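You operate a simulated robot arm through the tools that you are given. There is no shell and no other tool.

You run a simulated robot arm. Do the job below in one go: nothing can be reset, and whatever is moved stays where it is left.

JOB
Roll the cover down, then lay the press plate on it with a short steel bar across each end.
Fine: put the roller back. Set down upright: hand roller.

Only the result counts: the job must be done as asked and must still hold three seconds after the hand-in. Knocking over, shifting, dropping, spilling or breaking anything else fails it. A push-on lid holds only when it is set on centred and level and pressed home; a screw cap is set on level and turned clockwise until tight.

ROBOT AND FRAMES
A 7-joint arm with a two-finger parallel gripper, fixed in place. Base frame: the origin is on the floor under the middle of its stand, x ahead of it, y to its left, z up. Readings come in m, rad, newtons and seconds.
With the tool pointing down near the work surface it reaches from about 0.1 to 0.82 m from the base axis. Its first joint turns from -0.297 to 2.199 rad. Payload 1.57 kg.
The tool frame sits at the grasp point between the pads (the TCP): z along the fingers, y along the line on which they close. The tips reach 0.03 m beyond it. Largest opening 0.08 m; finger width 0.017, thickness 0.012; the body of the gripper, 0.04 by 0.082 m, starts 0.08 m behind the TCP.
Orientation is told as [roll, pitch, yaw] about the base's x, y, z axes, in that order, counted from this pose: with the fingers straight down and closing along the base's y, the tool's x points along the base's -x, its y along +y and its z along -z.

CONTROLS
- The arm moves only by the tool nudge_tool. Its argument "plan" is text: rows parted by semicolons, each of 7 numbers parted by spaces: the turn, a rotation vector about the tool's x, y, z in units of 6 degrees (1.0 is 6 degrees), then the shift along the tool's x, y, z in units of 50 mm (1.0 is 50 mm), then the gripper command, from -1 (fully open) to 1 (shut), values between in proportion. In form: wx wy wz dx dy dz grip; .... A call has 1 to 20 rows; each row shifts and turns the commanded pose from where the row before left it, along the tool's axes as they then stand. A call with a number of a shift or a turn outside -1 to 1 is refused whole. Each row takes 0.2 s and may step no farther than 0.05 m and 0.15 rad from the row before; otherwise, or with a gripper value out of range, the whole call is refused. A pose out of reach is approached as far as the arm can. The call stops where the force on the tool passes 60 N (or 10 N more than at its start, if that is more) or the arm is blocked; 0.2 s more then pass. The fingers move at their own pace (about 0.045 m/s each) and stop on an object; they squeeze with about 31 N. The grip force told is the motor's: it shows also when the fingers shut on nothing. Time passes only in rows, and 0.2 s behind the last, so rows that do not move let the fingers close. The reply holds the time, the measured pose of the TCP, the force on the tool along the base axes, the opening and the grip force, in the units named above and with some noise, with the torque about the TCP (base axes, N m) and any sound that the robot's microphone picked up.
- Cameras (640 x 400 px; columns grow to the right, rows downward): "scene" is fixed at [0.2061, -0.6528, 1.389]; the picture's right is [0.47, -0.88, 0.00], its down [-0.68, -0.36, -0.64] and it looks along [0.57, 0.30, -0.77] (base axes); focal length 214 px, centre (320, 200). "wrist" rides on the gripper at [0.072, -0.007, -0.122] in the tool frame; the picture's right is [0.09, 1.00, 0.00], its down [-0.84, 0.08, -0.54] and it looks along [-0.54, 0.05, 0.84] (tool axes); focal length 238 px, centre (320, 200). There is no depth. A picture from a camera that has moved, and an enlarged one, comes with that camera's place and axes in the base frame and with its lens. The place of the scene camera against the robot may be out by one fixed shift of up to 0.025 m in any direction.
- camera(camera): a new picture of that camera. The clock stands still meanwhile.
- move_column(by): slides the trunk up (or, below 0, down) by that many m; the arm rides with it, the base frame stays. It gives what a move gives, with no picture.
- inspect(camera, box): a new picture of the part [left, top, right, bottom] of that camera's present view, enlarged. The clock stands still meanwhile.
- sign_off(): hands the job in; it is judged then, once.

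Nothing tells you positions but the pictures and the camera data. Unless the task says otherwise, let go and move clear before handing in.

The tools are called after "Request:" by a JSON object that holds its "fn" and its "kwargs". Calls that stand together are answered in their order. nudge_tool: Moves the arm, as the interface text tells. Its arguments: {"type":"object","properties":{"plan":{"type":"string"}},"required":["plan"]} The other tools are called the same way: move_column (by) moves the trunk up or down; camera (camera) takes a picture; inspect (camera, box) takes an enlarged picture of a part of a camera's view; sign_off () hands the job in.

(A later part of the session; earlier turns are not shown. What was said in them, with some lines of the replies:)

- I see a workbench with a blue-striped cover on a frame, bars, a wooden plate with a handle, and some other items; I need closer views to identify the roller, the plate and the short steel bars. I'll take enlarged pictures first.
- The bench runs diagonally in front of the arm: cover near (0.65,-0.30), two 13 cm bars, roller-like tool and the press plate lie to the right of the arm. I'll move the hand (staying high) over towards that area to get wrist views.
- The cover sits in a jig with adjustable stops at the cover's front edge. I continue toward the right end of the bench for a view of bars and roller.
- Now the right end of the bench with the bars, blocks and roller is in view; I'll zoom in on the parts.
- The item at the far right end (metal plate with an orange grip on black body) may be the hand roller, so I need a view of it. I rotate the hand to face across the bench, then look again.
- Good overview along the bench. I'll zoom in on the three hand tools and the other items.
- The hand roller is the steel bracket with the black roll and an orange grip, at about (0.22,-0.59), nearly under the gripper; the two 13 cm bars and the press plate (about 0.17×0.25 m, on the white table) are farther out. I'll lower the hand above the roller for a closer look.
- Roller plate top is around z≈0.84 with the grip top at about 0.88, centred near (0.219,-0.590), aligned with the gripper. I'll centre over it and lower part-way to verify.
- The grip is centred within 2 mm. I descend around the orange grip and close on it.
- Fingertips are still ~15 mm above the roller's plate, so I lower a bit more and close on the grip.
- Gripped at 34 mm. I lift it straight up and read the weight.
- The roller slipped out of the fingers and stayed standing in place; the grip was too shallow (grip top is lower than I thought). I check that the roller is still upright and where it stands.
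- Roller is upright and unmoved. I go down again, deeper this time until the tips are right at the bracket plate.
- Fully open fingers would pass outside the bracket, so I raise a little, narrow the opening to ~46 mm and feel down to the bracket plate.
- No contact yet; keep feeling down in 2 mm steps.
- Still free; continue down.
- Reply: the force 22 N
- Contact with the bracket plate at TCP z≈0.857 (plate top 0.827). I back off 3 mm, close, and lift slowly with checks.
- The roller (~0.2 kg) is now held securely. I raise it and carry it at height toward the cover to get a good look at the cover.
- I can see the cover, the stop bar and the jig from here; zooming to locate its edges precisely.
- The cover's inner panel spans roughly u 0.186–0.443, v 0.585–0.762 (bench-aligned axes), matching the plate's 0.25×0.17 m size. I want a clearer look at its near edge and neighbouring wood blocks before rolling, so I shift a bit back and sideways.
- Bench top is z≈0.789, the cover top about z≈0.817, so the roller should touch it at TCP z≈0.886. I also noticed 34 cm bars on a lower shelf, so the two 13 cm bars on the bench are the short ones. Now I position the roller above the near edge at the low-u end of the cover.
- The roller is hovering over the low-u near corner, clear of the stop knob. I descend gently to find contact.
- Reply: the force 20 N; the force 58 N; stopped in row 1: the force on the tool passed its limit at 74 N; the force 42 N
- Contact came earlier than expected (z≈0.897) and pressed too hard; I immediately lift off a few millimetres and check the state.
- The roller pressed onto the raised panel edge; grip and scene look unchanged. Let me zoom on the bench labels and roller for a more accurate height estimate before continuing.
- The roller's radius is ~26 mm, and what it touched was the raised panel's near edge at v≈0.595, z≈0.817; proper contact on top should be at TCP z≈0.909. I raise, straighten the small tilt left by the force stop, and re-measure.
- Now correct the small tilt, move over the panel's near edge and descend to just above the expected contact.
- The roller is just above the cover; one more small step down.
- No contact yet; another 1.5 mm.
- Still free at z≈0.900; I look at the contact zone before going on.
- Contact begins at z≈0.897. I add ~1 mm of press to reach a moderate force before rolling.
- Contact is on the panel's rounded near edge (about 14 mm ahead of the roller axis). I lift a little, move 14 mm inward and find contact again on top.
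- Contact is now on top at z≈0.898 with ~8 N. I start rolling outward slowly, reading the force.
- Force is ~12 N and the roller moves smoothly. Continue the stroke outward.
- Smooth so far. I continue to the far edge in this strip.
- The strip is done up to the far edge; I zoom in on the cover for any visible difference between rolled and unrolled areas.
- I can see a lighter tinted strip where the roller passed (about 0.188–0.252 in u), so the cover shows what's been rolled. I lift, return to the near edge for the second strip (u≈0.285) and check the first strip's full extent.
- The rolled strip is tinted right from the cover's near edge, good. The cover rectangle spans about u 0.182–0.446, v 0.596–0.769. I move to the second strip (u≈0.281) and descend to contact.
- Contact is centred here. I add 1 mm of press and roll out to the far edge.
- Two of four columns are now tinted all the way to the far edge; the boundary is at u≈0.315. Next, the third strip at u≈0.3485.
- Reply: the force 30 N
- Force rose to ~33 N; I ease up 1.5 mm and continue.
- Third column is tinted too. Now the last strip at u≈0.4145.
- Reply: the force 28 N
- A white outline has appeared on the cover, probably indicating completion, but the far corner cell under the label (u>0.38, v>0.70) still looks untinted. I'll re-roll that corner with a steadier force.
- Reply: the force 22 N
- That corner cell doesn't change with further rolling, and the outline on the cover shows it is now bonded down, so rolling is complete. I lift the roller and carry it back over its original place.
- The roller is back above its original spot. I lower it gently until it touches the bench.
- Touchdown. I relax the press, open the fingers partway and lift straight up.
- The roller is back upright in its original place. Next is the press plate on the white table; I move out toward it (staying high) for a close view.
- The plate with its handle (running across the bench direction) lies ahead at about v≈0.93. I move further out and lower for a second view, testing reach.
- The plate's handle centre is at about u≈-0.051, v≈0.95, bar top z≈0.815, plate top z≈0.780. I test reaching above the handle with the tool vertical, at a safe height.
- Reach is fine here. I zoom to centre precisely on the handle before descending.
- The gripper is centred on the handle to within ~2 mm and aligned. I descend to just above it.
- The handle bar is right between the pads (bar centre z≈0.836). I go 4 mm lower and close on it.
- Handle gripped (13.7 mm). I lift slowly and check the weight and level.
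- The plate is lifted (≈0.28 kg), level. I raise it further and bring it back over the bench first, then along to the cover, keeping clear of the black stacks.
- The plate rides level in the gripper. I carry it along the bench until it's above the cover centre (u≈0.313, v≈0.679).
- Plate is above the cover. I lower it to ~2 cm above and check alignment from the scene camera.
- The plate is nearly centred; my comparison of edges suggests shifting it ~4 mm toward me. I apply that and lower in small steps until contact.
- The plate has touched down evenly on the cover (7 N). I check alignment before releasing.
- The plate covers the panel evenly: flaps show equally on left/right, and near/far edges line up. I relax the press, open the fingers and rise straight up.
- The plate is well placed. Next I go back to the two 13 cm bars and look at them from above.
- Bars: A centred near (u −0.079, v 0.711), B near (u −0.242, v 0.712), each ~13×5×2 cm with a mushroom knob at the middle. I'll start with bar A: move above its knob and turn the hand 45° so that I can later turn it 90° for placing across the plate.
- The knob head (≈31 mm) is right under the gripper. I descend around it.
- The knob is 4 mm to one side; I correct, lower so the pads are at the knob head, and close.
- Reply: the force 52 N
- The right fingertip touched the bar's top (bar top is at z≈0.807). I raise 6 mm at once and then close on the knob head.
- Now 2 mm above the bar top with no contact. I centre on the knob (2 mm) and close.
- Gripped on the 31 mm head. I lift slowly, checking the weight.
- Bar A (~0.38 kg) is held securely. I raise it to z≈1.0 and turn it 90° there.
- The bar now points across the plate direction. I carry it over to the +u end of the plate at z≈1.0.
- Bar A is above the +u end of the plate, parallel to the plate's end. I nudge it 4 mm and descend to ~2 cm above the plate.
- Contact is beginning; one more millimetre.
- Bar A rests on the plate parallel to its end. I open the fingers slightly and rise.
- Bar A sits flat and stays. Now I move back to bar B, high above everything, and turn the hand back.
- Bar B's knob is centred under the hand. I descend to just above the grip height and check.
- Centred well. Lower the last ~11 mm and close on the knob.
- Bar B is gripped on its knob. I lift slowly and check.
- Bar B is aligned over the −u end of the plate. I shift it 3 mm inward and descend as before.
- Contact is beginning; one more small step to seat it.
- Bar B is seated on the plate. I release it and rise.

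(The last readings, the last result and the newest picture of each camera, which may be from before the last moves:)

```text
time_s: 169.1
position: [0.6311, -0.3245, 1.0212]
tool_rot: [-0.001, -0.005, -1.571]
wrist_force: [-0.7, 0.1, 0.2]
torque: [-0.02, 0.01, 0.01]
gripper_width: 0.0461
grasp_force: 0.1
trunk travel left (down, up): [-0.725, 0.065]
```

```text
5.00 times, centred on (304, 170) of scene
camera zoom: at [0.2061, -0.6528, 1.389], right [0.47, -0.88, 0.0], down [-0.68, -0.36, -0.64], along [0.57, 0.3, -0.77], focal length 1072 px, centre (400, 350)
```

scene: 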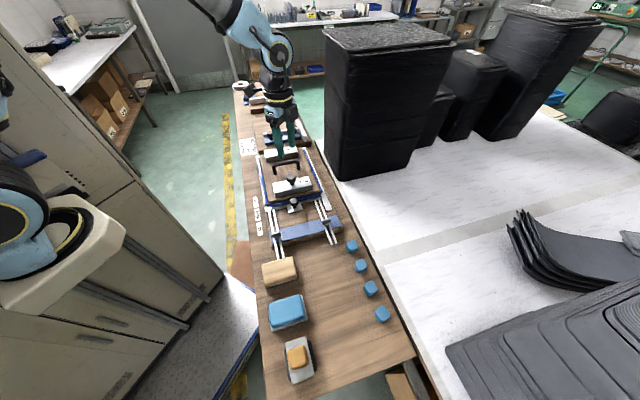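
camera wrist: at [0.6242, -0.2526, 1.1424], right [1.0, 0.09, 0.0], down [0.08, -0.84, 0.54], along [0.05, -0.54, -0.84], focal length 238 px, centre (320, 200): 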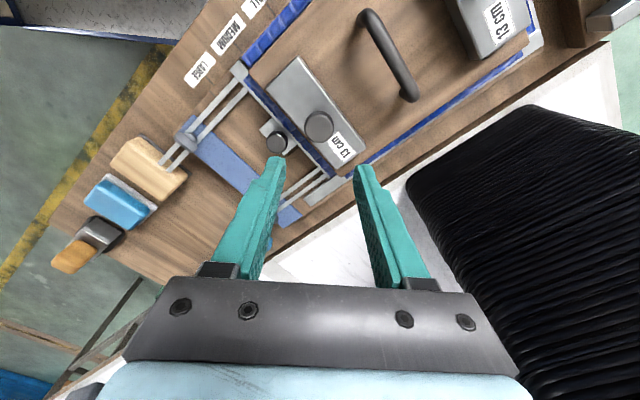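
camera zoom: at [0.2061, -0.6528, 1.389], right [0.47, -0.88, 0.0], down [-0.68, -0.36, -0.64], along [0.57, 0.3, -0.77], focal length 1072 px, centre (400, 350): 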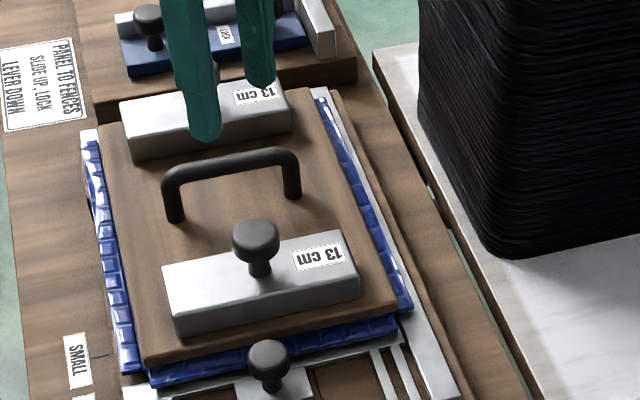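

Both bars lie across the plate's ends and everything else is undisturbed. I move the arm up and clear, then take a last look.

Request:
{"fn": "nudge_tool", "kwargs": {"plan": "0 0 0 0 0 -0.8 -0.15;0 0 0 0 0 -0.8 -0.15;0 0 0 0 0 -0.8 -0.15;0 0 0 0.7 0 0 -0.15;0 0 0 0.7 0 0 -0.15;0 0 0 0.7 0 0 -0.15;0 0 0 0.7 0 0 -0.15;0 0 0 0.7 0 0 -0.15;0 0 0 0.7 0 0 -0.15;0 0 0 0 0 0 -0.15;0 0 0 0 0 0 -0.15"}}

Request:
{"fn": "camera", "kwargs": {"camera": "scene"}}

Request:
{"fn": "inspect", "kwargs": {"camera": "scene", "box": [240, 130, 368, 210]}}

Request:
{"fn": "inspect", "kwargs": {"camera": "scene", "box": [240, 290, 416, 400]}}

Request:
{"fn": "camera", "kwargs": {"camera": "wrist"}}

```text
time_s: 171.5
position: [0.6313, -0.1163, 1.1391]
tool_rot: [0.0, -0.004, -1.57]
wrist_force: [0.3, 0.0, -0.1]
torque: [0.0, -0.01, -0.02]
gripper_width: 0.046
grasp_force: 0.0
trunk travel left (down, up): [-0.725, 0.065]
```

```text
taken
```

scene: 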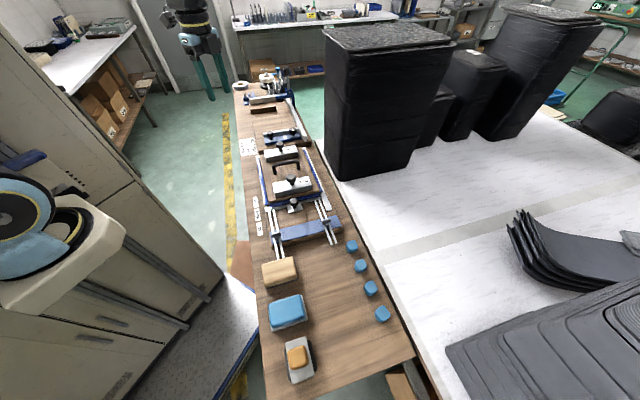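

```text
5.00 times, centred on (304, 170) of scene
camera zoom: at [0.2061, -0.6528, 1.389], right [0.47, -0.88, 0.0], down [-0.68, -0.36, -0.64], along [0.57, 0.3, -0.77], focal length 1072 px, centre (400, 350)
```

zoom: 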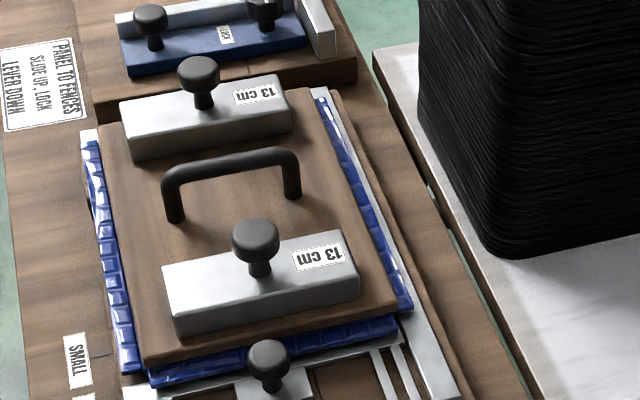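

```text
3.64 times, centred on (328, 345) of scene
camera zoom: at [0.2061, -0.6528, 1.389], right [0.47, -0.88, 0.0], down [-0.68, -0.36, -0.64], along [0.57, 0.3, -0.77], focal length 780 px, centre (291, -327)
```

zoom: 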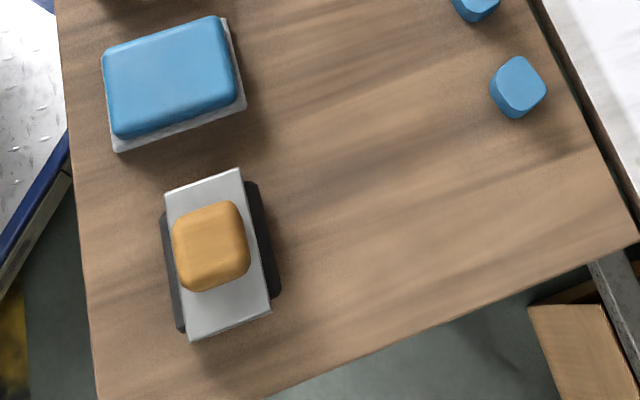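

```text
taken
camera wrist: at [0.6251, -0.0447, 1.2596], right [1.0, 0.09, 0.0], down [0.08, -0.84, 0.54], along [0.05, -0.54, -0.84], focal length 238 px, centre (320, 200)
```

wrist: 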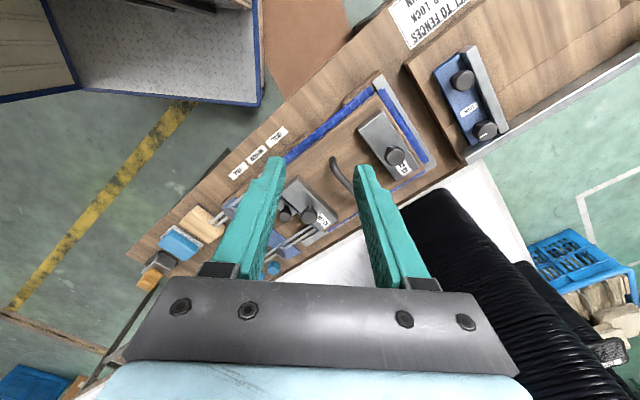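

Plate and bars are in place, and the roller stands upright about where it was. I wait a few seconds and compare to be sure nothing is moving.

Request:
{"fn": "nudge_tool", "kwargs": {"plan": "0 0 0 0 0 0 -0.15;0 0 0 0 0 0 -0.15;0 0 0 0 0 0 -0.15;0 0 0 0 0 0 -0.15;0 0 0 0 0 0 -0.15;0 0 0 0 0 0 -0.15;0 0 0 0 0 0 -0.15;0 0 0 0 0 0 -0.15;0 0 0 0 0 0 -0.15;0 0 0 0 0 0 -0.15;0 0 0 0 0 0 -0.15;0 0 0 0 0 0 -0.15;0 0 0 0 0 0 -0.15;0 0 0 0 0 0 -0.15;0 0 0 0 0 0 -0.15"}}

Request:
{"fn": "inspect", "kwargs": {"camera": "scene", "box": [240, 290, 416, 400]}}

Request:
{"fn": "inspect", "kwargs": {"camera": "scene", "box": [240, 130, 368, 210]}}

Request:
{"fn": "inspect", "kwargs": {"camera": "wrist", "box": [230, 70, 470, 220]}}

```text
time_s: 174.7
position: [0.6321, -0.1157, 1.1377]
tool_rot: [0.001, -0.004, -1.57]
wrist_force: [-0.1, 0.0, 0.4]
torque: [0.04, 0.0, 0.01]
gripper_width: 0.0459
grasp_force: 0.1
trunk travel left (down, up): [-0.725, 0.065]
```

```text
3.64 times, centred on (328, 345) of scene
camera zoom: at [0.2061, -0.6528, 1.389], right [0.47, -0.88, 0.0], down [-0.68, -0.36, -0.64], along [0.57, 0.3, -0.77], focal length 780 px, centre (291, -327)
```

zoom: 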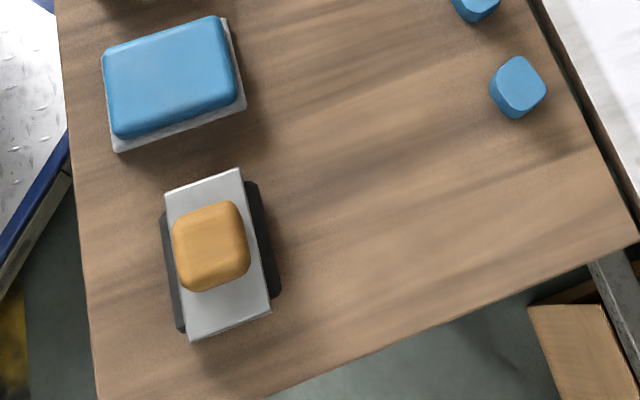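

```text
5.00 times, centred on (304, 170) of scene
camera zoom: at [0.2061, -0.6528, 1.389], right [0.47, -0.88, 0.0], down [-0.68, -0.36, -0.64], along [0.57, 0.3, -0.77], focal length 1072 px, centre (400, 350)
```

zoom: 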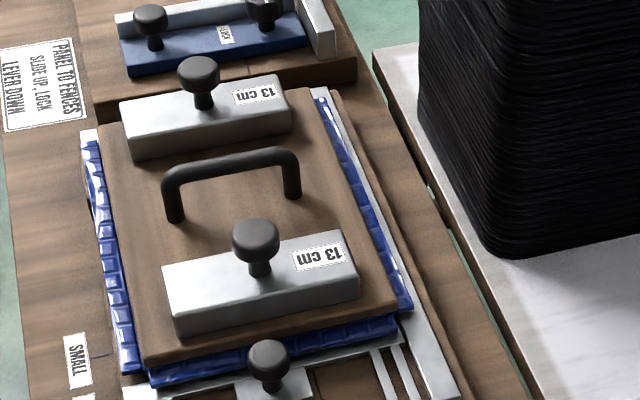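

```text
2.67 times, centred on (350, 145) of wrist
camera zoom: at [0.6251, -0.045, 1.2596], right [1.0, 0.09, 0.0], down [0.08, -0.84, 0.54], along [0.05, -0.54, -0.84], focal length 636 px, centre (240, 347)
```

zoom: 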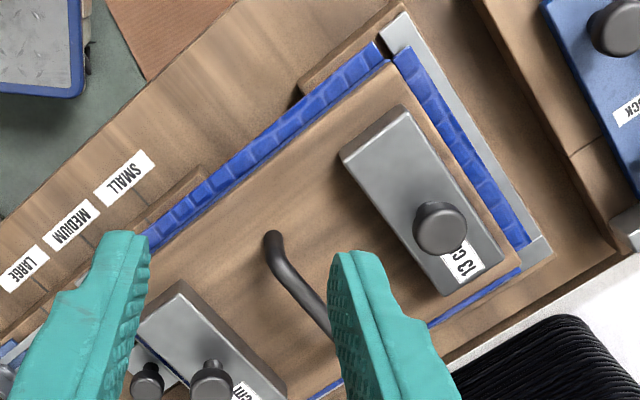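

Nothing has moved over the last few seconds. The cover is rolled, the plate is centred on it with a 13 cm bar across each end, and the roller stands upright within about 1 cm of where it was. One corner cell of the cover never showed the rolled tint, even after a second pass. I took the white outline as the sign that rolling was complete. The arm is clear, so I hand in the job.

Request:
{"fn": "sign_off", "kwargs": {}}

```text
The job is handed in.
```

The job is handed in: the cover is rolled down and the press plate is centred on it, with a 13 cm steel bar across each end. I have not seen the judge's result.

- **Rolling:** I rolled the cover in four overlapping strips. Nearly all of it took on a lighter tint as it was rolled. One corner, under the "MEDIUM LOT 65" label, never showed that tint, even after a second pass. A white outline appeared on the cover during the last strip, and I took it to mean the cover was fully down. I could not confirm that.
- **Excess force:** My first touch of the roller pressed the cover panel's edge at about 74 N before the arm stopped itself. Later a fingertip pressed one bar at about 52 N. I saw no damage or shift from either.
- **Roller:** It is back at its spot, upright, about 1 cm from where it started.
- **Plate and bars:** They rest flat and showed no movement over the last few seconds before hand-in. I saw nothing else on the bench moved or knocked over.
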